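You operate a simulated robot arm through the tools that you are given. There is no shell and no other tool. Be economical: measure what you need, move in short steps, check, and stop when the job is done.

You run a simulated two-armed robot. Do the job below in one go: nothing can be reset, and whatever is moved stays where it is left.

Task
On the far end of the grey table, fold the blue cloth in half, so that its two long edges meet.

Only the result counts: the job must be done as asked and must still hold three seconds after the hand-in. Knocking over, shifting, dropping, spilling or breaking anything else fails it. Flat cloth is picked up by pressing the open fingertips on it (5 to 10 N) and closing them slowly along it; thin cloth reads only 2 to 8 mm in the jaws.

Robot
Two 7-joint arms with two-finger parallel grippers on one trunk, on a base that drives. Base frame: it is fixed to the floor where the robot stands at the start and does not move with it; the origin is under the middle of the robot, x ahead of it, y to its left, z up; the surface under the hand at the start is at about z = 75. Readings come in cm, degrees, newtons and seconds.
The left shoulder is at the start at [5, 17.7, 105.4], the right one opposite. With the tool pointing down near the work surface each hand reaches from about 22 to 70 cm from the robot's upright axis, wherever it stands, measured 20 degrees to its own side. Places, roughly: far end of the grey table [60, -10, 80]. Payload 3.43 kg a hand.
The tool frame of a hand sits at the grasp point between the pads (the TCP): z along the fingers, y along the line on which they close. The tips reach 3.4 cm beyond it. The gripper opens to 12.8 cm. The fingers are 2.4 cm wide and 1.2 cm thick; the gripper's body (4.8 by 13 cm) begins 9.6 cm behind the TCP.
Orientation is that of the tool frame in the base frame, as a unit quaternion [x, y, z, w]. With the fingers straight down and closing along the base's y, the tool's x points along the base's -x, its y along +y and its z along -z.

Tools
- The arms move only by the tool step_arm. It takes "left_rows", "right_rows" or both (then of equal length, played together; a hand with none holds still); each is one flat list of numbers, 6 for each row, row after row: the shift along the tool's x, y, z in cm, then the turn, a rotation vector about the tool's x, y, z in degrees. In form: [tx, ty, tz, wx, wy, wz, tx, ty, tz, wx, wy, wz, ...]. A call has 1 to 12 rows; each row shifts and turns the commanded pose from where the row before left it, along the tool's axes as they then stand. "left_hand" and "right_hand" are, for a hand that has rows, the closure, from 0 (fully open) to 1 (shut), set as the call begins (left out, the last holds). Rows are played at 5 a second. More than 5 cm and 8.6 degrees between two rows, or a gripper value outside its range, and nothing of the call is played. Where a pose cannot be reached the arm comes as near as it can. A force on the tool above 40 N (or 10 N above the force at the start of the call, whichever is more), or a blocked arm, ends the call early, and 0.2 s more pass. The fingers move at their own pace (about 10.8 cm/s each) and stop on an object; they squeeze with about 45 N. The grip force told is the motor's: it shows also when the fingers shut on nothing. Time passes only in rows, and 0.2 s behind the last, so rows that do not move let the fingers close. It gives the time, the measured TCP pose, the force on the tool (base axes), the opening and the grip force at its end, in the units of the frame above (readings bear some noise), with the torque about the TCP (base axes, N m) and any sound that the robot's microphone picked up.
- Cameras (640 x 400 px; columns grow to the right, rows downward): "scene" is now at [15.04, -1, 120.18]; the picture's right is [-0.10, -1.00, 0.00], its down [-0.71, 0.07, -0.70] and it looks along [0.70, -0.07, -0.71] (base axes); focal length 274 px, centre (320, 200). "left" rides on the left gripper at [7.6, 1.1, -16] in its tool frame; the picture's right is [-0.15, 0.99, 0.00], its down [-0.88, -0.13, -0.46] and it looks along [-0.45, -0.07, 0.89] (tool axes); focal length 234 px, centre (320, 200). "right" rides on the right gripper at [7.6, -1.1, -16] in its tool frame; the picture's right is [0.15, 0.99, 0.00], its down [-0.88, 0.13, -0.46] and it looks along [-0.45, 0.07, 0.89] (tool axes); focal length 234 px, centre (320, 200). There is no depth. A picture from a camera that has moved, and an enlarged one, comes with that camera's place and axes in the base frame and with its lens.
- snapshot(camera): a new picture of that camera. The clock stands still meanwhile.
- move_column(by): slides the trunk up (or, below 0, down) by that many cm; the arms and the scene camera ride with it, the base frame stays. It gives what a move gives, with no picture.
- drive_base(legs): drives the robot by 1 to 6 legs, each [ahead, turn to the left] in cm and degrees, along the robot's own axes; the way and the turn of a leg run together, so that a leg with both is an arc; at most 150 cm and 180 degrees a leg. The arms and the cameras ride along, it lands a little off, and it stops where it bumps. It gives what a move gives.
- aim_head(pan, tilt): turns the head with the scene camera to pan (to the left, within 80 degrees either way) and tilt (down, from -29 to 69), counted from straight ahead of the robot. It gives what a move gives.
- zoom(camera, box): a new picture of the part [left, top, right, bottom] of that camera's present view, enlarged. The clock stands still meanwhile.
- job_done(): hands the job in; it is judged then, once.

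Work in short steps. Places have to be worked out from the pictures, the camera data and where the tool is seen: move nearer, look again, correct. Check each grasp and each placing, and mend what went wrong. You have 120 turns and 88 pictures in all, those below and enlarged ones among them. Open the grippers and draw the arms clear of the work before you hand the job in, unless the task says otherwise; then end with one line.

The tools are called after "Emit:" as name(argument=value, ...) on one line, values as JSON. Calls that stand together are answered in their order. step_arm: Moves the arms, as the interface text tells. Its arguments: {"type":"object","properties":{"left_rows":{"type":"array","items":{"type":"number"}},"left_hand":{"type":"number"},"right_rows":{"type":"array","items":{"type":"number"}},"right_hand":{"type":"number"}},"required":[]} The other tools are called the same way: move_column (by) slides the trunk up or down; drive_base (legs) drives the base; aim_head (pan, tilt) turns the head that bears the scene camera; snapshot (camera) takes a picture; zoom (camera, box) takes an enlarged picture of a part of a camera's view; job_done () hands the job in.

At the start:

```text
time_s: 0.0
left_ee_pos: [33.92, 15.22, 98.34]
left_orientation: [0.0, 1.0, 0.0, 0.0]
left_ft_force: [-0.1, -0.1, 0.2]
left_ft_torque: [-0.03, -0.01, 0.01]
left_finger_gap: 12.82
left_gripper_force: 0.0
right_ee_pos: [41.57, -14.7, 91.33]
right_orientation: [0.0, 1.0, 0.001, 0.0]
right_ft_force: [-0.7, -0.7, -0.6]
right_ft_torque: [0.0, -0.01, -0.03]
right_finger_gap: 12.81
right_gripper_force: 0.1
trunk travel left (down, up): [-22.5, 17.6]
robot x, y, heading: [0.29, -0.07, 0.1]
head pan, tilt: [-5.5, 45.5]
```

scene: 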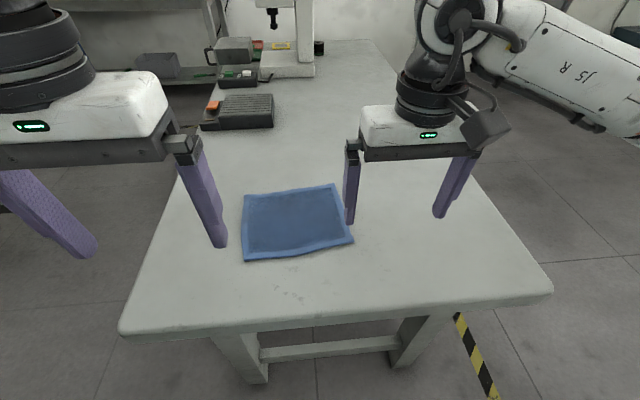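
right: 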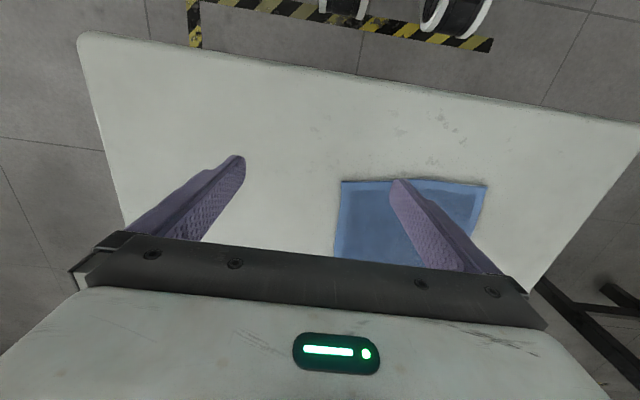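
left: 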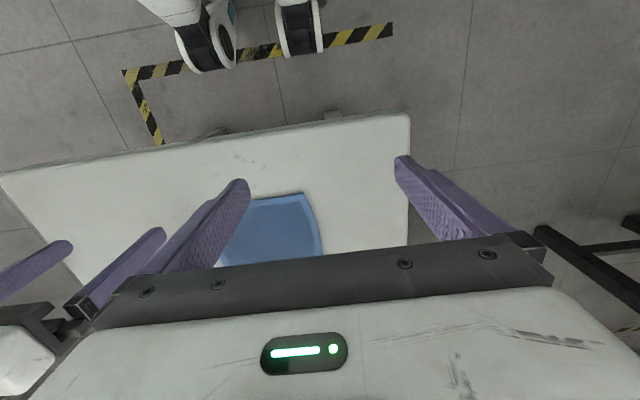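

I estimate the cloth corners at about (63,12.6), (65,-9), (47,-11) and (45,11), so the long edges are the far and near ones. I'll enlarge the view to refine this.

Emit:
zoom(camera="scene", box=[210, 160, 386, 270])

```text
3.64 times, centred on (298, 215) of scene
camera zoom: at [15.04, -1.0, 120.18], right [-0.1, -1.0, 0.0], down [-0.71, 0.07, -0.7], along [0.7, -0.07, -0.71], focal length 996 px, centre (400, 146)
```

zoom: 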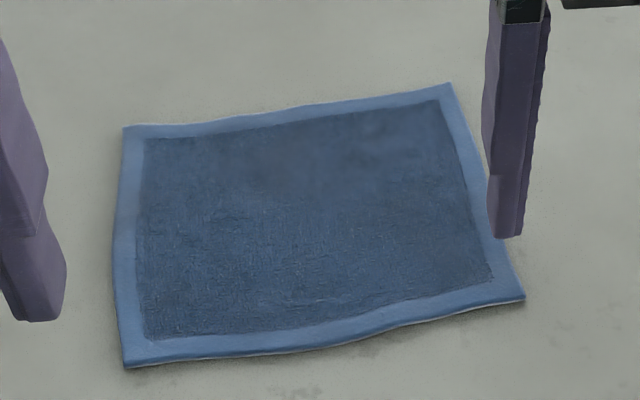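

The cloth is skewed about 6°, with its far edge running from (63,12.6) to (65.3,-9.4). I'll bring both hands above the far corners with the fingers partly closed, then look.

Emit:
step_arm(left_rows=[-4.14, -0.85, 1.9, 0, 0, 0, -4.14, -0.85, 1.9, 0, 0, 0, -4.14, -0.85, 1.9, 0, 0, 0, -4.14, -0.85, 1.9, 0, 0, 0, -4.14, -0.85, 1.9, 0, 0, 0, -4.14, -0.85, 1.9, 0, 0, 0, -4.14, -0.85, 1.9, 0, 0, 0, 0, 0, 0, 0, 0, -6, 0, 0, 0, 0, 0, 0], right_rows=[-3.27, 1.21, 1.05, 0, 0, 0, -3.27, 1.21, 1.05, 0, 0, 0, -3.27, 1.21, 1.05, 0, 0, 0, -3.27, 1.21, 1.05, 0, 0, 0, -3.27, 1.21, 1.05, 0, 0, 0, -3.27, 1.21, 1.05, 0, 0, 0, -3.27, 1.21, 1.05, 0, 0, 0, 0, 0, 0, 0, 0, -6, 0, 0, 0, 0, 0, 0], left_hand=0.69, right_hand=0.69)

Emit:
snapshot(camera="scene")

Emit:
snapshot(camera="left")

Emit:
snapshot(camera="right")

```text
time_s: 2.0
left_ee_pos: [63.08, 9.3, 85.17]
left_orientation: [-0.052, 0.999, -0.001, 0.001]
left_ft_force: [0.3, -0.4, 0.2]
left_ft_torque: [-0.01, 0.01, 0.02]
left_finger_gap: 3.97
left_gripper_force: 0.1
right_ee_pos: [63.4, -6.62, 83.82]
right_orientation: [-0.053, 0.999, 0.001, 0.0]
right_ft_force: [-0.1, -0.4, 1.1]
right_ft_torque: [0.0, 0.03, 0.02]
right_finger_gap: 3.98
right_gripper_force: 0.0
right hand out of reach, approached as far as the arm can: row 7
trunk travel left (down, up): [-22.5, 17.6]
robot x, y, heading: [-0.14, 0.09, -0.1]
head pan, tilt: [-5.5, 45.5]
```

```text
83 pictures are left
camera scene: at [15.04, -1.02, 120.18], right [-0.1, -1.0, 0.0], down [-0.71, 0.07, -0.7], along [0.7, -0.07, -0.71], focal length 274 px, centre (320, 200)
```

scene: 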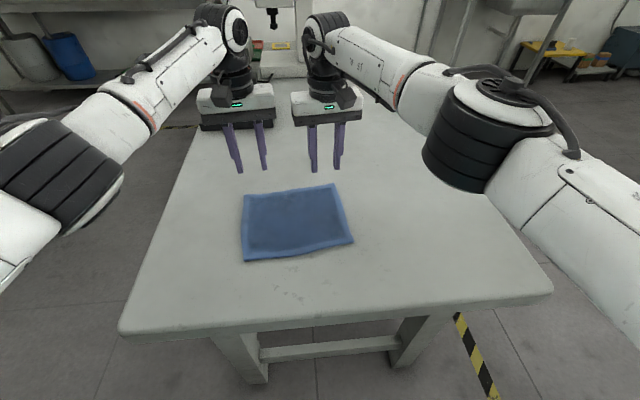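

```text
82 pictures are left
camera left: at [55.3, 9.63, 101.23], right [0.04, 1.0, 0.0], down [0.89, -0.04, 0.46], along [0.46, -0.02, -0.89], focal length 234 px, centre (320, 200)
```

left: 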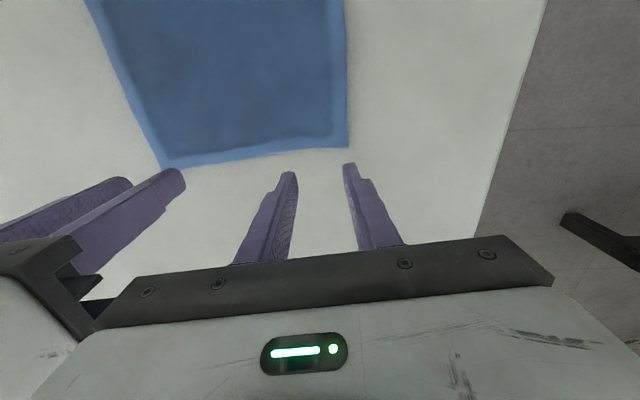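

```text
81 pictures are left
camera right: at [55.91, -8.58, 99.79], right [-0.25, 0.97, 0.0], down [0.86, 0.22, 0.46], along [0.44, 0.11, -0.89], focal length 234 px, centre (320, 200)
```

right: 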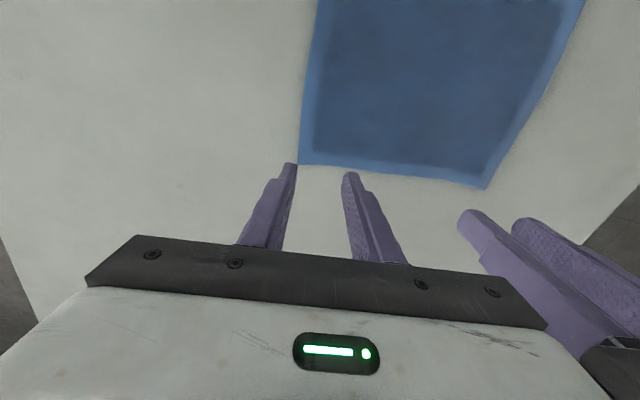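

Triangulating from the hand cameras puts the far edge at (62.3,12.6)–(64.3,-9.0). The right arm is at its reach limit and there is about 12 cm of free floor before the table, so I'll drive 6 cm ahead.

Emit:
drive_base(legs=[[6, 0]])

```text
time_s: 3.0
left_ee_pos: [69.07, 9.41, 85.15]
left_orientation: [-0.053, 0.999, 0.0, 0.0]
left_ft_force: [0.4, -0.6, 0.9]
left_ft_torque: [0.04, 0.04, -0.02]
left_finger_gap: 3.95
left_gripper_force: 0.2
right_ee_pos: [69.3, -6.6, 83.85]
right_orientation: [-0.052, 0.999, 0.0, 0.001]
right_ft_force: [0.2, 0.2, 0.6]
right_ft_torque: [0.02, 0.0, 0.0]
right_finger_gap: 3.95
right_gripper_force: 0.1
trunk travel left (down, up): [-22.5, 17.6]
robot x, y, heading: [5.69, 0.03, -0.1]
head pan, tilt: [-5.5, 45.5]
```

Now I'll position over the grasp points and come down to about 1.5 cm above the cloth.

Emit:
step_arm(left_rows=[2.28, 0.21, 1.0, 0, 0, 0, 2.28, 0.21, 2.0, 0, 0, 0, 2.28, 0.21, 2.1, 0, 0, 0, 0, 0, 0, 0, 0, 0], right_rows=[1.88, 0.33, 1.0, 0, 0, 0, 1.88, 0.33, 1.4, 0, 0, 0, 1.88, 0.33, 1.4, 0, 0, 0, 0, 0, 0, 0, 0, 0])

Emit:
snapshot(camera="left")

Emit:
snapshot(camera="right")

Emit:
zoom(camera="scene", box=[210, 160, 370, 260])

```text
time_s: 4.0
left_ee_pos: [62.13, 9.28, 80.18]
left_orientation: [-0.053, 0.999, 0.0, -0.001]
left_ft_force: [-0.3, 0.1, 0.1]
left_ft_torque: [-0.01, 0.0, -0.02]
left_finger_gap: 3.97
left_gripper_force: 0.1
right_ee_pos: [63.48, -6.25, 80.01]
right_orientation: [-0.051, 0.999, 0.0, 0.0]
right_ft_force: [0.3, -0.1, 0.3]
right_ft_torque: [-0.01, 0.0, -0.02]
right_finger_gap: 3.97
right_gripper_force: 0.1
trunk travel left (down, up): [-22.5, 17.6]
robot x, y, heading: [6.1, 0.01, 0.1]
head pan, tilt: [-5.5, 45.5]
```

```text
80 pictures are left
camera left: at [54.31, 9.62, 96.18], right [0.04, 1.0, 0.0], down [0.89, -0.04, 0.46], along [0.46, -0.02, -0.89], focal length 234 px, centre (320, 200)
```

left: 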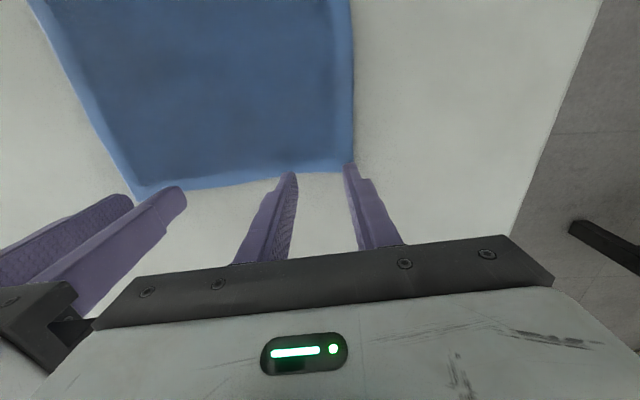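

```text
79 pictures are left
camera right: at [56.12, -8.2, 95.99], right [-0.25, 0.97, 0.0], down [0.86, 0.22, 0.46], along [0.44, 0.11, -0.89], focal length 234 px, centre (320, 200)
```

right: 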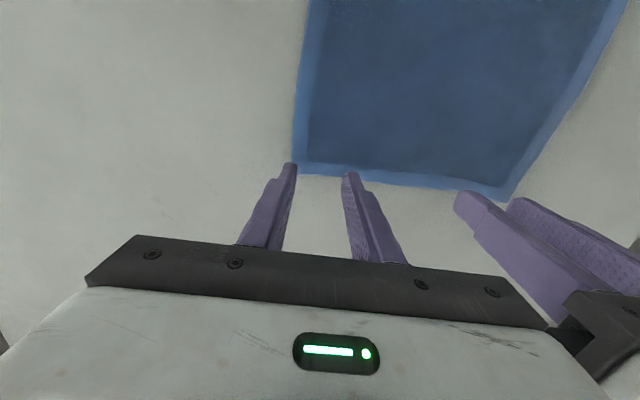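

```text
4.00 times, centred on (290, 210) of scene
camera zoom: at [20.98, -1.0, 120.18], right [-0.1, -1.0, 0.0], down [-0.71, 0.07, -0.7], along [0.7, -0.07, -0.71], focal length 1095 px, centre (440, 160)
```

zoom: 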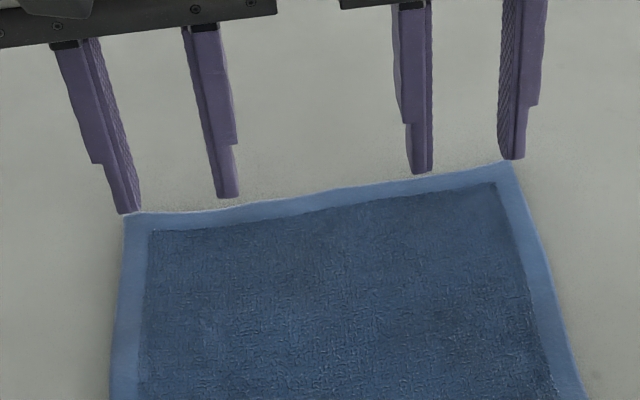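

The outer fingers line up with the side edges. I'll narrow the gap to 3 cm, shift each hand 0.4 cm inward and come down to near contact.

Emit:
step_arm(left_rows=[0, -0.4, 0.4, 0, 0, 0, 0, 0, 0.4, 0, 0, 0, 0, 0, 0.4, 0, 0, 0, 0, 0, 0.2, 0, 0, 0, 0, 0, 0, 0, 0, 0], right_rows=[0, 0.4, 0.4, 0, 0, 0, 0, 0, 0.4, 0, 0, 0, 0, 0, 0.3, 0, 0, 0, 0, 0, 0.1, 0, 0, 0, 0, 0, 0, 0, 0, 0], left_hand=0.765, right_hand=0.765)

```text
time_s: 5.2
left_ee_pos: [61.97, 8.87, 78.77]
left_orientation: [-0.053, 0.999, 0.0, 0.0]
left_ft_force: [0.9, 0.6, 2.6]
left_ft_torque: [0.02, 0.03, -0.02]
left_finger_gap: 3.01
left_gripper_force: 0.0
right_ee_pos: [63.48, -5.95, 78.75]
right_orientation: [-0.052, 0.999, 0.0, 0.0]
right_ft_force: [0.9, 0.2, 1.1]
right_ft_torque: [-0.03, 0.0, 0.01]
right_finger_gap: 2.98
right_gripper_force: 0.0
trunk travel left (down, up): [-22.5, 17.6]
robot x, y, heading: [5.9, -0.25, -0.1]
head pan, tilt: [-5.5, 45.5]
```

Contact is beginning, with left at 2.6 N and right at 1.1 N. I'll press a little more.

Emit:
step_arm(left_rows=[0, 0, 0.1, 0, 0, 0, 0, 0, 0.05, 0, 0, 0, 0, 0, 0, 0, 0, 0], right_rows=[0, 0, 0.1, 0, 0, 0, 0, 0, 0.1, 0, 0, 0, 0, 0, 0, 0, 0, 0])

```text
time_s: 6.0
left_ee_pos: [62.07, 8.86, 78.62]
left_orientation: [-0.053, 0.999, -0.001, 0.003]
left_ft_force: [0.7, 1.6, 11.1]
left_ft_torque: [0.09, 0.05, -0.04]
left_finger_gap: 2.98
left_gripper_force: 0.0
right_ee_pos: [63.35, -5.83, 78.76]
right_orientation: [-0.052, 0.999, 0.0, 0.002]
right_ft_force: [0.3, -0.3, 5.1]
right_ft_torque: [-0.06, -0.02, 0.01]
right_finger_gap: 3.0
right_gripper_force: 0.1
trunk travel left (down, up): [-22.5, 17.6]
robot x, y, heading: [5.44, -0.54, -0.2]
head pan, tilt: [-5.5, 45.5]
```

Left reads 11 N and right 5 N. I'll even them out and begin closing slowly.

Emit:
step_arm(left_rows=[0, 0, -0.03, 0, 0, 0, 0, 0, 0, 0, 0, 0], right_rows=[0, 0, 0.04, 0, 0, 0, 0, 0, 0, 0, 0, 0], left_hand=0.81, right_hand=0.81)

Emit:
step_arm(left_rows=[0, 0, 0, 0, 0, 0], right_rows=[0, 0, 0, 0, 0, 0], left_hand=0.85, right_hand=0.85)

Emit:
step_arm(left_rows=[0, 0, 0, 0, 0, 0], right_rows=[0, 0, 0, 0, 0, 0], left_hand=0.89, right_hand=0.89)

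Emit:
zoom(camera="scene", box=[210, 160, 370, 260])

```text
time_s: 6.6
left_ee_pos: [62.04, 8.79, 78.74]
left_orientation: [-0.052, 0.999, -0.001, 0.002]
left_ft_force: [1.2, -2.3, 9.6]
left_ft_torque: [-0.05, 0.0, 0.04]
left_finger_gap: 2.43
left_gripper_force: 0.1
right_ee_pos: [63.47, -5.88, 78.79]
right_orientation: [-0.052, 0.999, -0.001, 0.001]
right_ft_force: [-1.0, 0.9, 6.5]
right_ft_torque: [0.05, 0.06, -0.01]
right_finger_gap: 2.39
right_gripper_force: 0.0
trunk travel left (down, up): [-22.5, 17.6]
robot x, y, heading: [6.01, 0.1, 0.3]
head pan, tilt: [-5.5, 45.5]
```

```text
time_s: 7.0
left_ee_pos: [61.92, 8.91, 78.53]
left_orientation: [-0.053, 0.999, 0.0, 0.001]
left_ft_force: [0.1, -2.0, 10.8]
left_ft_torque: [0.0, 0.06, 0.02]
left_finger_gap: 1.87
left_gripper_force: 0.1
right_ee_pos: [63.34, -5.76, 78.82]
right_orientation: [-0.052, 0.999, 0.0, 0.001]
right_ft_force: [0.5, 1.1, 8.0]
right_ft_torque: [0.04, 0.02, -0.01]
right_finger_gap: 1.89
right_gripper_force: 0.0
trunk travel left (down, up): [-22.5, 17.6]
robot x, y, heading: [6.02, -0.1, 0.3]
head pan, tilt: [-5.5, 45.5]
```

```text
time_s: 7.4
left_ee_pos: [61.93, 8.85, 78.63]
left_orientation: [-0.052, 0.999, 0.0, 0.0]
left_ft_force: [0.2, -1.6, 12.1]
left_ft_torque: [-0.06, 0.07, 0.01]
left_finger_gap: 1.36
left_gripper_force: 0.0
right_ee_pos: [63.52, -5.76, 78.69]
right_orientation: [-0.052, 0.999, 0.001, 0.001]
right_ft_force: [0.1, 1.4, 7.0]
right_ft_torque: [0.03, 0.06, 0.02]
right_finger_gap: 1.37
right_gripper_force: 0.1
trunk travel left (down, up): [-22.5, 17.6]
robot x, y, heading: [5.94, -0.06, -0.0]
head pan, tilt: [-5.5, 45.5]
```

```text
4.00 times, centred on (290, 210) of scene
camera zoom: at [20.82, -1.01, 120.22], right [-0.1, -1.0, 0.0], down [-0.71, 0.07, -0.7], along [0.7, -0.07, -0.71], focal length 1095 px, centre (440, 160)
```

zoom: 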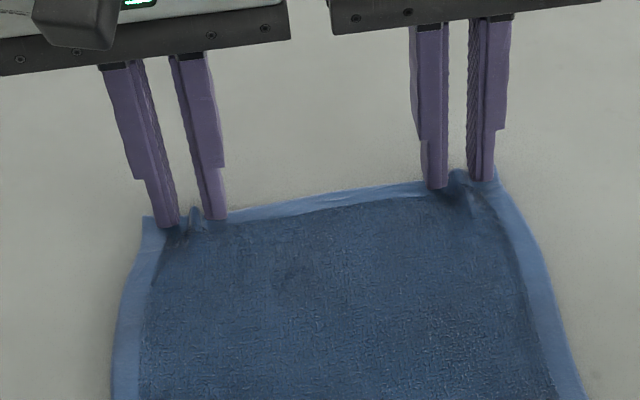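

Ridges are forming between the fingers right at the far edge, so I'll finish closing.

Emit:
step_arm(left_rows=[0, 0, 0, 0, 0, 0], right_rows=[0, 0, 0, 0, 0, 0], left_hand=0.93, right_hand=0.93)

Emit:
step_arm(left_rows=[0, 0, 0, 0, 0, 0, 0, 0, 0, 0, 0, 0, 0, 0, 0, 0, 0, 0], right_rows=[0, 0, 0, 0, 0, 0, 0, 0, 0, 0, 0, 0, 0, 0, 0, 0, 0, 0], left_hand=1.0, right_hand=1.0)

Emit:
zoom(camera="scene", box=[210, 160, 370, 260])

```text
time_s: 7.8
left_ee_pos: [62.07, 8.84, 78.66]
left_orientation: [-0.052, 0.999, -0.001, 0.001]
left_ft_force: [-0.2, -3.1, 11.0]
left_ft_torque: [-0.13, 0.06, 0.05]
left_finger_gap: 0.78
left_gripper_force: 5.6
right_ee_pos: [63.37, -5.81, 78.65]
right_orientation: [-0.053, 0.999, 0.001, 0.0]
right_ft_force: [-0.3, 3.1, 7.8]
right_ft_torque: [0.14, 0.08, 0.02]
right_finger_gap: 1.01
right_gripper_force: 2.4
trunk travel left (down, up): [-22.5, 17.6]
robot x, y, heading: [6.12, 0.02, -0.0]
head pan, tilt: [-5.5, 45.5]
```

```text
time_s: 8.6
left_ee_pos: [62.0, 8.68, 78.71]
left_orientation: [-0.051, 0.999, -0.001, 0.001]
left_ft_force: [2.4, -11.6, 9.7]
left_ft_torque: [-0.43, 0.01, 0.12]
left_finger_gap: 0.32
left_gripper_force: 37.8
right_ee_pos: [63.28, -5.76, 78.67]
right_orientation: [-0.053, 0.999, 0.001, 0.001]
right_ft_force: [-1.4, 11.3, 8.0]
right_ft_torque: [0.35, 0.08, -0.04]
right_finger_gap: 0.32
right_gripper_force: 38.0
trunk travel left (down, up): [-22.5, 17.6]
robot x, y, heading: [5.87, 0.14, -0.1]
head pan, tilt: [-5.5, 45.5]
```

```text
4.00 times, centred on (290, 210) of scene
camera zoom: at [20.84, -1.0, 120.21], right [-0.1, -1.0, 0.0], down [-0.71, 0.07, -0.7], along [0.7, -0.07, -0.71], focal length 1095 px, centre (440, 160)
```

zoom: 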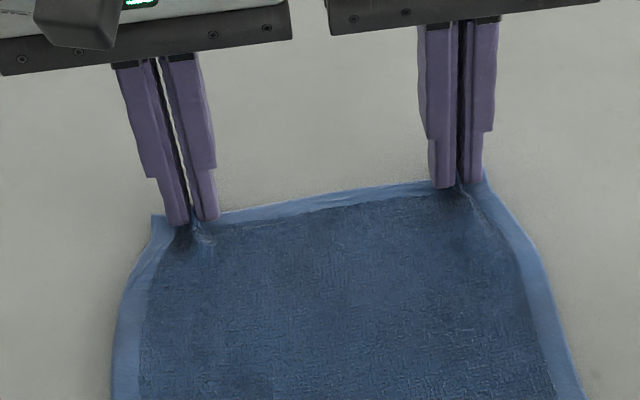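

Both hands grip the cloth with 3.2 mm gaps. I'll raise the far edge along the first quarter of the fold arc, tilting the fingers forward, and then check.

Emit:
step_arm(left_rows=[0.39, -0.3, -1.08, 0, -4, 0, 0.39, 0, -1.08, 0, -4, 0, 0.54, 0, -1.06, 0, -4, 0, 0.54, 0, -1.06, 0, -4, 0], right_rows=[0.39, 0.3, -1.08, 0, -4, 0, 0.39, 0, -1.08, 0, -4, 0, 0.54, 0, -1.06, 0, -4, 0, 0.54, 0, -1.06, 0, -4, 0])

Emit:
snapshot(camera="scene")

```text
time_s: 9.6
left_ee_pos: [59.92, 8.46, 82.68]
left_orientation: [-0.051, 0.989, 0.006, 0.14]
left_ft_force: [1.1, -7.1, 0.7]
left_ft_torque: [-0.21, 0.0, 0.02]
left_finger_gap: 0.32
left_gripper_force: 37.1
right_ee_pos: [61.28, -5.85, 82.62]
right_orientation: [-0.052, 0.989, 0.007, 0.14]
right_ft_force: [-0.3, 6.0, -0.6]
right_ft_torque: [0.22, 0.02, 0.07]
right_finger_gap: 0.31
right_gripper_force: 37.4
trunk travel left (down, up): [-22.5, 17.6]
robot x, y, heading: [6.13, 0.26, -0.2]
head pan, tilt: [-5.5, 45.5]
```

```text
75 pictures are left
camera scene: at [20.96, -1.0, 120.19], right [-0.1, -1.0, 0.0], down [-0.71, 0.07, -0.7], along [0.7, -0.07, -0.71], focal length 274 px, centre (320, 200)
```

scene: 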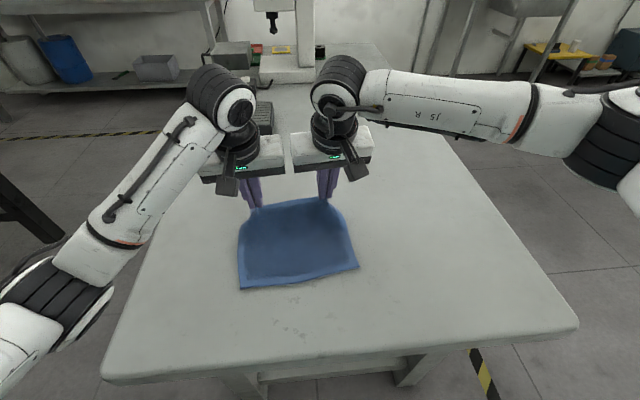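

The edge is lifted and held. I'll continue to the top of the arc.

Emit:
step_arm(left_rows=[0.68, 0, -1.03, 0, -4, 0, 0.68, 0, -1.03, 0, -4, 0, 0.81, 0, -0.98, 0, -4, 0, 0.81, 0, -0.98, 0, -4, 0, 0.93, 0, -0.92, 0, -4, 0, 0.93, 0, -0.92, 0, -4, 0, 1.04, 0, -0.84, 0, -4, 0, 1.04, 0, -0.84, 0, -4, 0], right_rows=[0.68, 0, -1.03, 0, -4, 0, 0.68, 0, -1.03, 0, -4, 0, 0.81, 0, -0.98, 0, -4, 0, 0.81, 0, -0.98, 0, -4, 0, 0.93, 0, -0.92, 0, -4, 0, 0.93, 0, -0.92, 0, -4, 0, 1.04, 0, -0.84, 0, -4, 0, 1.04, 0, -0.84, 0, -4, 0])

Emit:
snapshot(camera="scene")

```text
time_s: 11.4
left_ee_pos: [50.36, 7.42, 85.57]
left_orientation: [-0.048, 0.912, 0.021, 0.407]
left_ft_force: [0.3, -4.4, 0.5]
left_ft_torque: [-0.15, -0.02, -0.09]
left_finger_gap: 0.3
left_gripper_force: 37.4
right_ee_pos: [51.85, -6.84, 85.46]
right_orientation: [-0.047, 0.912, 0.021, 0.407]
right_ft_force: [-0.1, 5.1, -1.1]
right_ft_torque: [0.1, 0.04, 0.14]
right_finger_gap: 0.32
right_gripper_force: 37.7
trunk travel left (down, up): [-22.5, 17.6]
robot x, y, heading: [5.62, -0.0, 0.1]
head pan, tilt: [-5.5, 45.5]
```

```text
74 pictures are left
camera scene: at [20.97, -1.0, 120.19], right [-0.1, -1.0, 0.0], down [-0.71, 0.07, -0.7], along [0.7, -0.07, -0.71], focal length 274 px, centre (320, 200)
```

scene: 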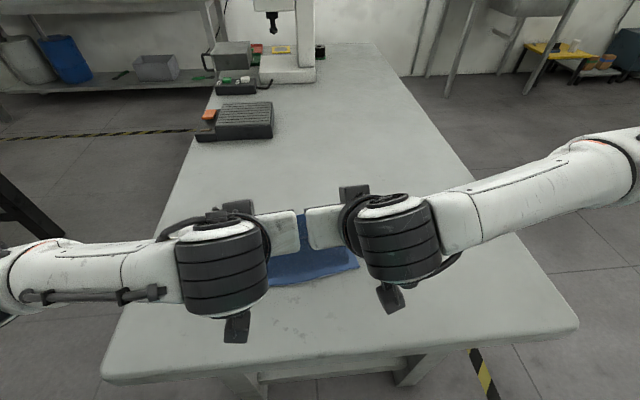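

Both hands are tracking well and nothing is out of reach. I'll continue forward and down along the arc.

Emit:
step_arm(left_rows=[0.91, 0, -0.7, 0, -1.5, 0, 0.91, 0, -0.7, 0, -1.5, 0, 1.03, 0, -0.52, 0, -1.5, 0, 1.03, 0, -0.52, 0, -1.5, 0, 1.12, 0, -0.31, 0, -1.5, 0, 1.12, 0, -0.31, 0, -1.5, 0, 1.12, 0, -0.11, 0, -1.5, 0, 1.12, 0, -0.11, 0, -1.5, 0], right_rows=[0.91, 0, -0.7, 0, -1.5, 0, 0.91, 0, -0.7, 0, -1.5, 0, 1.03, 0, -0.52, 0, -1.5, 0, 1.03, 0, -0.52, 0, -1.5, 0, 1.12, 0, -0.31, 0, -1.5, 0, 1.12, 0, -0.31, 0, -1.5, 0, 1.12, 0, -0.11, 0, -1.5, 0, 1.12, 0, -0.11, 0, -1.5, 0])

Emit:
snapshot(camera="scene")

Emit:
snapshot(camera="left")

Emit:
snapshot(camera="right")

```text
time_s: 13.2
left_ee_pos: [42.97, 6.54, 80.93]
left_orientation: [-0.047, 0.864, 0.026, 0.5]
left_ft_force: [-0.3, -4.3, 0.1]
left_ft_torque: [-0.11, 0.01, -0.11]
left_finger_gap: 0.31
left_gripper_force: 37.2
right_ee_pos: [44.34, -7.6, 80.93]
right_orientation: [-0.045, 0.864, 0.027, 0.501]
right_ft_force: [-0.9, 4.1, -0.2]
right_ft_torque: [0.08, 0.03, 0.13]
right_finger_gap: 0.31
right_gripper_force: 37.8
trunk travel left (down, up): [-22.5, 17.6]
robot x, y, heading: [5.98, -0.28, -0.1]
head pan, tilt: [-5.5, 45.5]
```

```text
73 pictures are left
camera scene: at [20.98, -0.99, 120.19], right [-0.1, -1.0, 0.0], down [-0.71, 0.07, -0.7], along [0.7, -0.07, -0.71], focal length 274 px, centre (320, 200)
```

scene: 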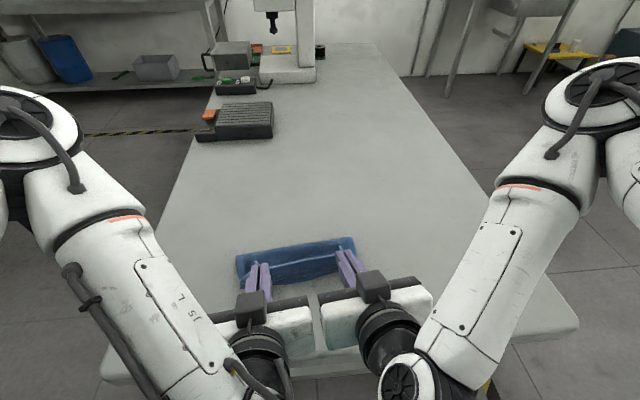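

```text
72 pictures are left
camera left: at [25.33, 5.76, 82.35], right [-0.03, 0.99, 0.12], down [0.06, -0.12, 0.99], along [1.0, 0.04, -0.05], focal length 234 px, centre (320, 200)
```

left: 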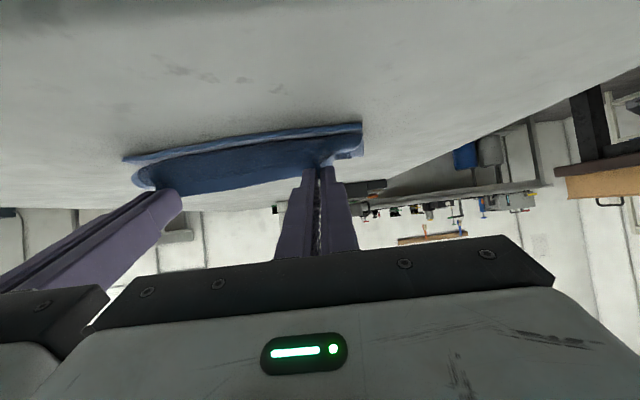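

```text
71 pictures are left
camera right: at [26.92, -10.54, 82.34], right [-0.18, 0.98, -0.13], down [0.03, 0.13, 0.99], along [0.98, 0.17, -0.05], focal length 234 px, centre (320, 200)
```

right: 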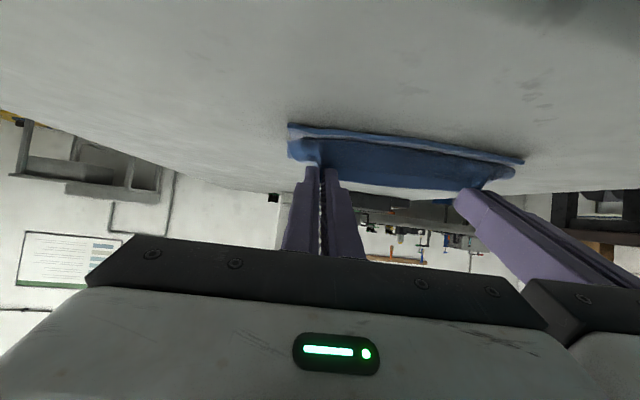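

The far edge has been carried over. I'll zoom in to see how it lies relative to the near edge.

Emit:
zoom(camera="scene", box=[216, 220, 376, 320])

Emit:
zoom(camera="left", box=[100, 90, 420, 290])

```text
4.00 times, centred on (296, 270) of scene
camera zoom: at [20.98, -0.99, 120.19], right [-0.1, -1.0, 0.0], down [-0.71, 0.07, -0.7], along [0.7, -0.07, -0.71], focal length 1095 px, centre (416, -80)
```

zoom: 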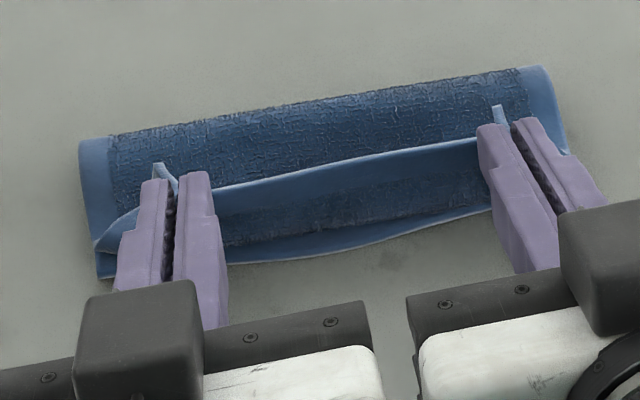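

```text
2.00 times, centred on (260, 190) of left
camera zoom: at [25.33, 5.76, 82.35], right [-0.03, 0.99, 0.12], down [0.06, -0.12, 0.99], along [1.0, 0.04, -0.05], focal length 468 px, centre (440, 220)
```

zoom: 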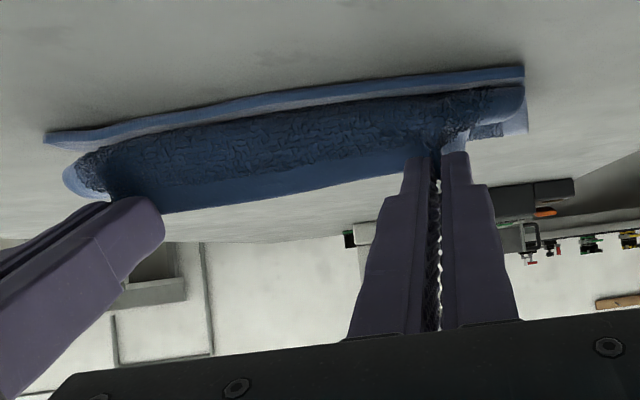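

The fold looks clean, with the lower near edge still at x≈45.4 and the crease near x≈53. The held edge now needs to go about 0.9 cm toward me and 2.3 cm down.

Emit:
step_arm(left_rows=[0.61, 0, 0.09, 0, 0, 0, 0.61, 0, 0.09, 0, 0, 0, 0.61, 0, 0.09, 0, 0, 0, 0.61, 0, 0.09, 0, 0, 0, 0, 0, 0, 0, 0, 0], right_rows=[0.61, 0, 0.09, 0, 0, 0, 0.61, 0, 0.09, 0, 0, 0, 0.61, 0, 0.09, 0, 0, 0, 0.61, 0, 0.09, 0, 0, 0, 0, 0, 0, 0, 0, 0])

Emit:
zoom(camera="scene", box=[216, 220, 376, 320])

Emit:
zoom(camera="left", box=[100, 90, 420, 290])

```text
time_s: 14.4
left_ee_pos: [43.17, 6.52, 79.18]
left_orientation: [-0.06, 0.859, 0.027, 0.508]
left_ft_force: [0.7, -5.3, 0.0]
left_ft_torque: [-0.12, 0.02, -0.17]
left_finger_gap: 0.33
left_gripper_force: 38.0
right_ee_pos: [43.31, -7.68, 78.58]
right_orientation: [-0.046, 0.865, 0.027, 0.499]
right_ft_force: [0.8, 5.9, 1.4]
right_ft_torque: [0.12, -0.03, 0.22]
right_finger_gap: 0.29
right_gripper_force: 37.7
trunk travel left (down, up): [-22.5, 17.6]
robot x, y, heading: [5.91, 0.01, -0.2]
head pan, tilt: [-5.5, 45.5]
```

```text
4.00 times, centred on (296, 270) of scene
camera zoom: at [20.97, -1.0, 120.19], right [-0.1, -1.0, 0.0], down [-0.71, 0.07, -0.7], along [0.7, -0.07, -0.71], focal length 1095 px, centre (416, -80)
```

zoom: 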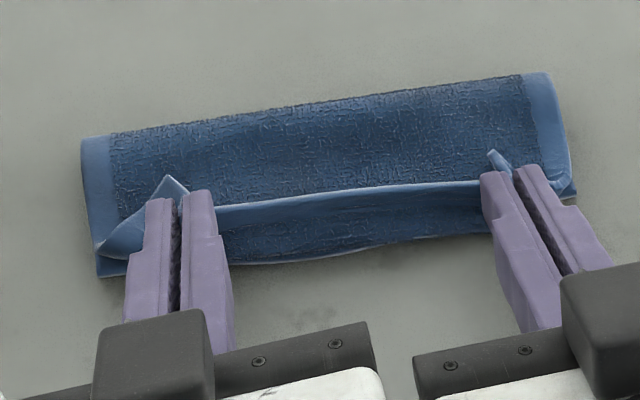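

```text
2.00 times, centred on (260, 190) of left
camera zoom: at [25.42, 5.39, 80.3], right [-0.06, 0.99, 0.11], down [0.04, -0.11, 0.99], along [1.0, 0.06, -0.03], focal length 468 px, centre (440, 220)
```

zoom: 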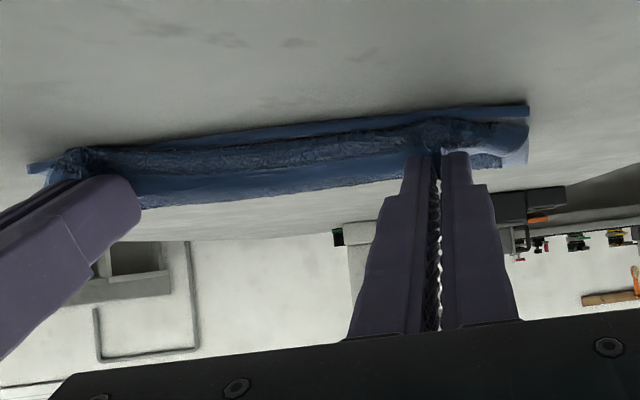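

The left arm is cramped so close to the robot and stays at 79.2 cm. I'll move the hands 5 cm away and up, then drive the base back by the same amount.

Emit:
step_arm(left_rows=[-0.76, 0, 0.72, 0, 0, 0, -0.76, 0, 0.72, 0, 0, 0, -0.76, 0, 0.72, 0, 0, 0, -0.76, 0, 0.72, 0, 0, 0, -0.76, 0, 0.72, 0, 0, 0], right_rows=[-0.76, 0, 0.72, 0, 0, 0, -0.76, 0, 0.72, 0, 0, 0, -0.76, 0, 0.72, 0, 0, 0, -0.76, 0, 0.72, 0, 0, 0, -0.76, 0, 0.72, 0, 0, 0])

Emit:
drive_base(legs=[[-5, 0]])

Emit:
snapshot(camera="scene")

```text
time_s: 15.6
left_ee_pos: [47.16, 6.9, 79.95]
left_orientation: [-0.046, 0.865, 0.027, 0.499]
left_ft_force: [0.2, -3.7, 0.4]
left_ft_torque: [-0.11, 0.01, -0.09]
left_finger_gap: 0.31
left_gripper_force: 37.6
right_ee_pos: [48.42, -7.07, 80.05]
right_orientation: [-0.045, 0.865, 0.026, 0.499]
right_ft_force: [-0.4, 3.8, 0.5]
right_ft_torque: [0.08, 0.02, 0.14]
right_finger_gap: 0.28
right_gripper_force: 37.4
trunk travel left (down, up): [-22.5, 17.6]
robot x, y, heading: [6.1, -0.18, -0.0]
head pan, tilt: [-5.5, 45.5]
```

```text
time_s: 16.5
left_ee_pos: [42.09, 7.01, 80.06]
left_orientation: [-0.045, 0.865, 0.026, 0.499]
left_ft_force: [-0.8, -4.2, 0.0]
left_ft_torque: [-0.11, -0.05, -0.14]
left_finger_gap: 0.31
left_gripper_force: 38.0
right_ee_pos: [43.43, -7.17, 80.1]
right_orientation: [-0.045, 0.865, 0.026, 0.499]
right_ft_force: [0.0, 4.5, -0.2]
right_ft_torque: [0.08, 0.0, 0.13]
right_finger_gap: 0.26
right_gripper_force: 37.5
trunk travel left (down, up): [-22.5, 17.6]
robot x, y, heading: [0.98, -0.07, 0.0]
head pan, tilt: [-5.5, 45.5]
```

```text
66 pictures are left
camera scene: at [15.96, -1.0, 120.19], right [-0.1, -1.0, 0.0], down [-0.71, 0.07, -0.7], along [0.7, -0.07, -0.71], focal length 274 px, centre (320, 200)
```

scene: 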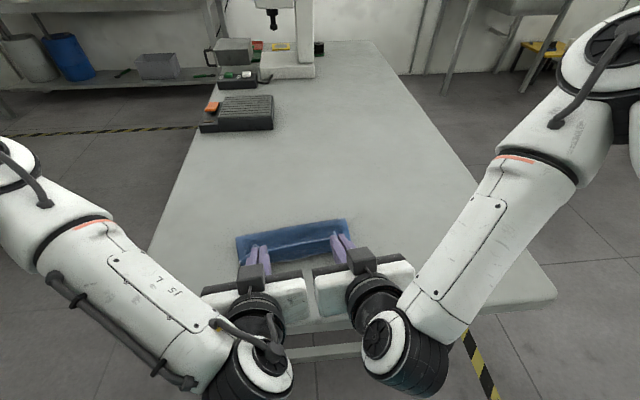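

The tips are at x≈45.0 and 46.4, right over the near edge. I'll descend about 1.4 cm.

Emit:
step_arm(left_rows=[0.4, 0, 0.23, 0, 0, 0, 0.4, 0, 0.23, 0, 0, 0, 0.4, 0, 0.23, 0, 0, 0, 0, 0, 0, 0, 0, 0], right_rows=[0.4, 0, 0.23, 0, 0, 0, 0.4, 0, 0.23, 0, 0, 0, 0.4, 0, 0.23, 0, 0, 0, 0, 0, 0, 0, 0, 0])

Emit:
zoom(camera="scene", box=[216, 205, 376, 305])

Emit:
zoom(camera="left", box=[100, 90, 420, 290])

```text
time_s: 17.5
left_ee_pos: [42.24, 7.08, 78.82]
left_orientation: [-0.046, 0.865, 0.026, 0.5]
left_ft_force: [1.2, -4.4, 2.2]
left_ft_torque: [-0.13, -0.04, -0.12]
left_finger_gap: 0.31
left_gripper_force: 38.0
right_ee_pos: [43.44, -7.07, 78.77]
right_orientation: [-0.045, 0.865, 0.026, 0.499]
right_ft_force: [0.0, 4.2, 1.0]
right_ft_torque: [0.08, 0.01, 0.16]
right_finger_gap: 0.27
right_gripper_force: 37.6
trunk travel left (down, up): [-22.5, 17.6]
robot x, y, heading: [1.04, -0.17, -0.1]
head pan, tilt: [-5.5, 45.5]
```

```text
4.00 times, centred on (296, 255) of scene
camera zoom: at [15.98, -1.0, 120.19], right [-0.1, -1.0, 0.0], down [-0.71, 0.07, -0.7], along [0.7, -0.07, -0.71], focal length 1095 px, centre (416, -20)
```

zoom: 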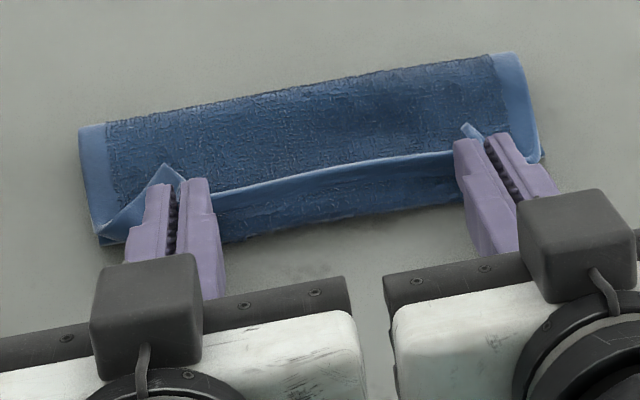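

```text
2.00 times, centred on (260, 190) of left
camera zoom: at [24.52, 6.24, 80.21], right [-0.03, 0.99, 0.13], down [0.06, -0.12, 0.99], along [1.0, 0.04, -0.05], focal length 468 px, centre (440, 220)
```

zoom: 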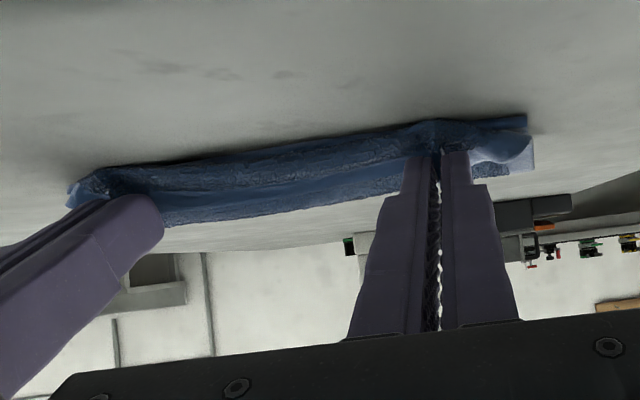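

The cloth is down, but the hem at the grips is turned back a little. I'll open the fingers to 3 cm, which spreads the bunching, and see how it settles.

Emit:
step_arm(left_rows=[0, 0, 0, 0, 0, 0, 0, 0, 0, 0, 0, 0], right_rows=[0, 0, 0, 0, 0, 0, 0, 0, 0, 0, 0, 0], left_hand=0.77, right_hand=0.77)

Emit:
zoom(camera="scene", box=[216, 205, 376, 305])

Emit:
zoom(camera="left", box=[100, 90, 420, 290])

```text
time_s: 18.1
left_ee_pos: [42.12, 7.08, 78.7]
left_orientation: [-0.045, 0.865, 0.027, 0.499]
left_ft_force: [0.2, 0.7, 1.9]
left_ft_torque: [0.0, -0.02, 0.01]
left_finger_gap: 2.85
left_gripper_force: 0.1
right_ee_pos: [43.53, -7.13, 78.61]
right_orientation: [-0.044, 0.865, 0.025, 0.5]
right_ft_force: [0.0, 0.0, 0.4]
right_ft_torque: [0.0, 0.01, -0.01]
right_finger_gap: 2.94
right_gripper_force: 0.1
trunk travel left (down, up): [-22.5, 17.6]
robot x, y, heading: [0.74, -0.23, 0.0]
head pan, tilt: [-5.5, 45.5]
```

```text
4.00 times, centred on (296, 255) of scene
camera zoom: at [15.98, -1.0, 120.19], right [-0.1, -1.0, 0.0], down [-0.71, 0.07, -0.7], along [0.7, -0.07, -0.71], focal length 1095 px, centre (416, -20)
```

zoom: 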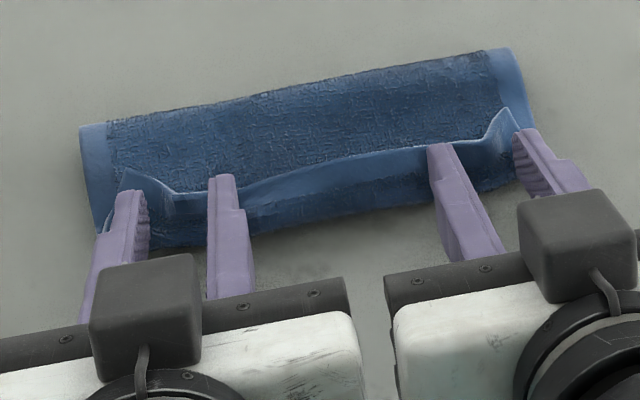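

```text
2.00 times, centred on (260, 190) of left
camera zoom: at [24.51, 6.28, 80.17], right [-0.03, 0.99, 0.13], down [0.06, -0.13, 0.99], along [1.0, 0.04, -0.05], focal length 468 px, centre (440, 220)
```

zoom: 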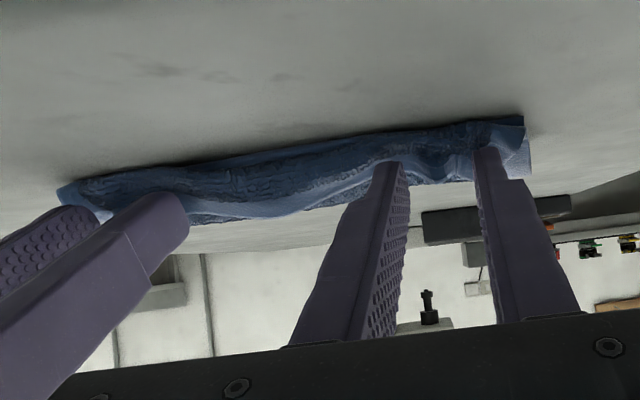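

The hem stands up behind the fingers. I'll withdraw both hands backward along the tool axis so it can relax toward the near edge.

Emit:
step_arm(left_rows=[0, 0, -1, 0, 0, 0, 0, 0, -1, 0, 0, 0, 0, 0, -1.5, 0, 0, 0, -1, 0, -1.5, 0, 0, 0, -1.5, 0, -1, 0, 0, 0], right_rows=[0, 0, -1, 0, 0, 0, 0, 0, -1, 0, 0, 0, 0, 0, -1.5, 0, 0, 0, -1, 0, -1.5, 0, 0, 0, -1.5, 0, -1, 0, 0, 0])

Emit:
zoom(camera="scene", box=[216, 205, 376, 305])

Emit:
zoom(camera="left", box=[100, 90, 420, 290])

```text
time_s: 19.3
left_ee_pos: [38.24, 6.65, 83.73]
left_orientation: [-0.047, 0.865, 0.03, 0.499]
left_ft_force: [-0.1, -0.2, -0.2]
left_ft_torque: [0.0, 0.0, 0.0]
left_finger_gap: 2.92
left_gripper_force: 0.1
right_ee_pos: [40.04, -7.03, 83.5]
right_orientation: [-0.045, 0.865, 0.025, 0.499]
right_ft_force: [0.2, 1.3, -1.1]
right_ft_torque: [0.02, -0.02, 0.0]
right_finger_gap: 2.94
right_gripper_force: 0.1
right hand out of reach, approached as far as the arm can: row 5
trunk travel left (down, up): [-22.5, 17.6]
robot x, y, heading: [1.02, -0.13, -0.3]
head pan, tilt: [-5.5, 45.5]
```

```text
4.00 times, centred on (296, 255) of scene
camera zoom: at [15.99, -1.0, 120.18], right [-0.1, -1.0, 0.0], down [-0.71, 0.07, -0.7], along [0.7, -0.07, -0.71], focal length 1095 px, centre (416, -20)
```

zoom: 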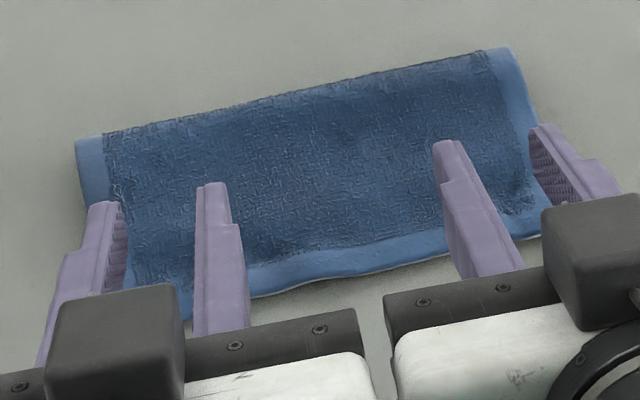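

```text
2.00 times, centred on (260, 190) of left
camera zoom: at [20.61, 5.88, 85.16], right [-0.04, 0.99, 0.13], down [0.06, -0.13, 0.99], along [1.0, 0.04, -0.05], focal length 468 px, centre (440, 220)
```

zoom: 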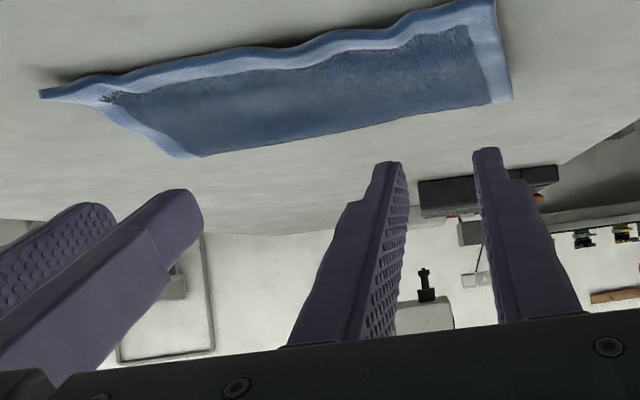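

The hem unrolled flat toward the near edge. I'll raise the hands and move them outward for an unobstructed look.

Emit:
step_arm(left_rows=[-2.6, 0, -1.5, 0, 0, 0, -2.6, 0, -1.5, 0, 0, 0, -2.6, 0, -1.5, 0, 0, 0, -1, 4, -0.5, 0, 5, 0, 0, 4, 0, 0, 5, 0, 0, 4, 0, 0, 5, 0, 0, 4, 0, 0, 5, 0], right_rows=[-2.6, 0, -1.5, 0, 0, 0, -2.6, 0, -1.5, 0, 0, 0, -2.6, 0, -1.5, 0, 0, 0, -1, -4, -0.5, 0, 5, 0, 0, -4, 0, 0, 5, 0, 0, -4, 0, 0, 5, 0, 0, -4, 0, 0, 5, 0])

Emit:
snapshot(camera="scene")

Emit:
zoom(camera="scene", box=[216, 205, 376, 305])

```text
time_s: 19.9
left_ee_pos: [39.06, 7.59, 89.4]
left_orientation: [-0.058, 0.861, 0.043, 0.503]
left_ft_force: [0.1, -0.3, -0.5]
left_ft_torque: [0.01, 0.01, 0.01]
left_finger_gap: 2.93
left_gripper_force: 0.0
right_ee_pos: [41.26, -6.18, 88.51]
right_orientation: [-0.044, 0.866, 0.017, 0.497]
right_ft_force: [-0.2, -0.8, 0.2]
right_ft_torque: [0.02, -0.01, 0.02]
right_finger_gap: 2.95
right_gripper_force: 0.0
right hand out of reach, approached as far as the arm can: row 1, 2, 3
trunk travel left (down, up): [-22.5, 17.6]
robot x, y, heading: [0.9, -0.11, -0.1]
head pan, tilt: [-5.5, 45.5]
stopped in row 3 (left hand): the force on the tool passed its limit at 80 N (the readings are from after the stop); the commanded pose is now the measured one
```

```text
59 pictures are left
camera scene: at [16.02, -1.0, 120.18], right [-0.1, -1.0, 0.0], down [-0.71, 0.07, -0.7], along [0.7, -0.07, -0.71], focal length 274 px, centre (320, 200)
```

scene: 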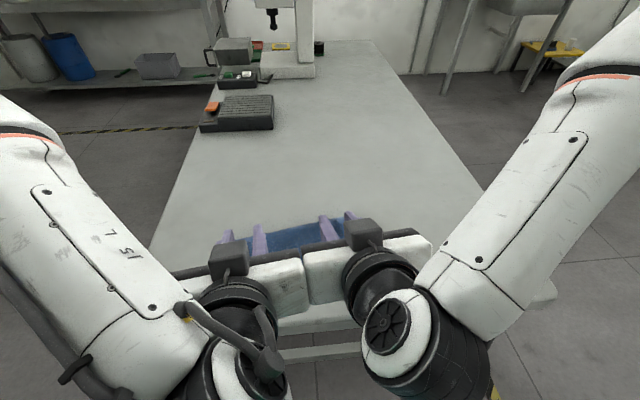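

```text
4.00 times, centred on (296, 255) of scene
camera zoom: at [16.02, -1.0, 120.18], right [-0.1, -1.0, 0.0], down [-0.71, 0.07, -0.7], along [0.7, -0.07, -0.71], focal length 1095 px, centre (416, -20)
```

zoom: 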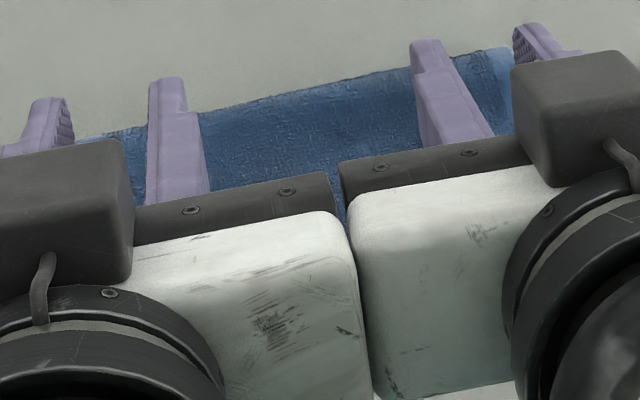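

The two gripper bodies bumped each other. I'll move the hands apart sideways first.

Emit:
step_arm(left_rows=[0, 2, 0, 0, 0, 0, 0, 3, 0, 0, 0, 0, 0, 4, 0, 0, 0, 0, 0, 4, 0, 0, 0, 0], right_rows=[0, -2, 0, 0, 0, 0, 0, -3, 0, 0, 0, 0, 0, -4, 0, 0, 0, 0, 0, -4, 0, 0, 0, 0])

Emit:
snapshot(camera="scene")

```text
time_s: 20.9
left_ee_pos: [43.48, 13.84, 87.45]
left_orientation: [-0.058, 0.861, 0.044, 0.503]
left_ft_force: [0.1, -0.6, 0.1]
left_ft_torque: [-0.04, -0.01, -0.04]
left_finger_gap: 2.96
left_gripper_force: 0.0
left hand out of reach, approached as far as the arm can: row 1, 2, 3, 4
right_ee_pos: [47.29, -16.18, 87.46]
right_orientation: [-0.044, 0.867, 0.018, 0.497]
right_ft_force: [1.1, -0.1, 0.1]
right_ft_torque: [-0.01, 0.0, 0.02]
right_finger_gap: 2.92
right_gripper_force: 0.1
right hand out of reach, approached as far as the arm can: row 1, 2, 3, 4
trunk travel left (down, up): [-22.5, 17.6]
robot x, y, heading: [1.31, 0.19, -0.1]
head pan, tilt: [-5.5, 45.5]
```

```text
57 pictures are left
camera scene: at [15.98, -1.01, 120.19], right [-0.1, -1.0, 0.0], down [-0.71, 0.07, -0.7], along [0.7, -0.07, -0.71], focal length 274 px, centre (320, 200)
```

scene: 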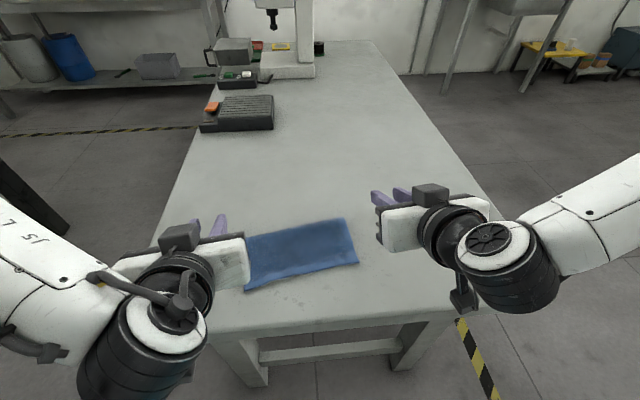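

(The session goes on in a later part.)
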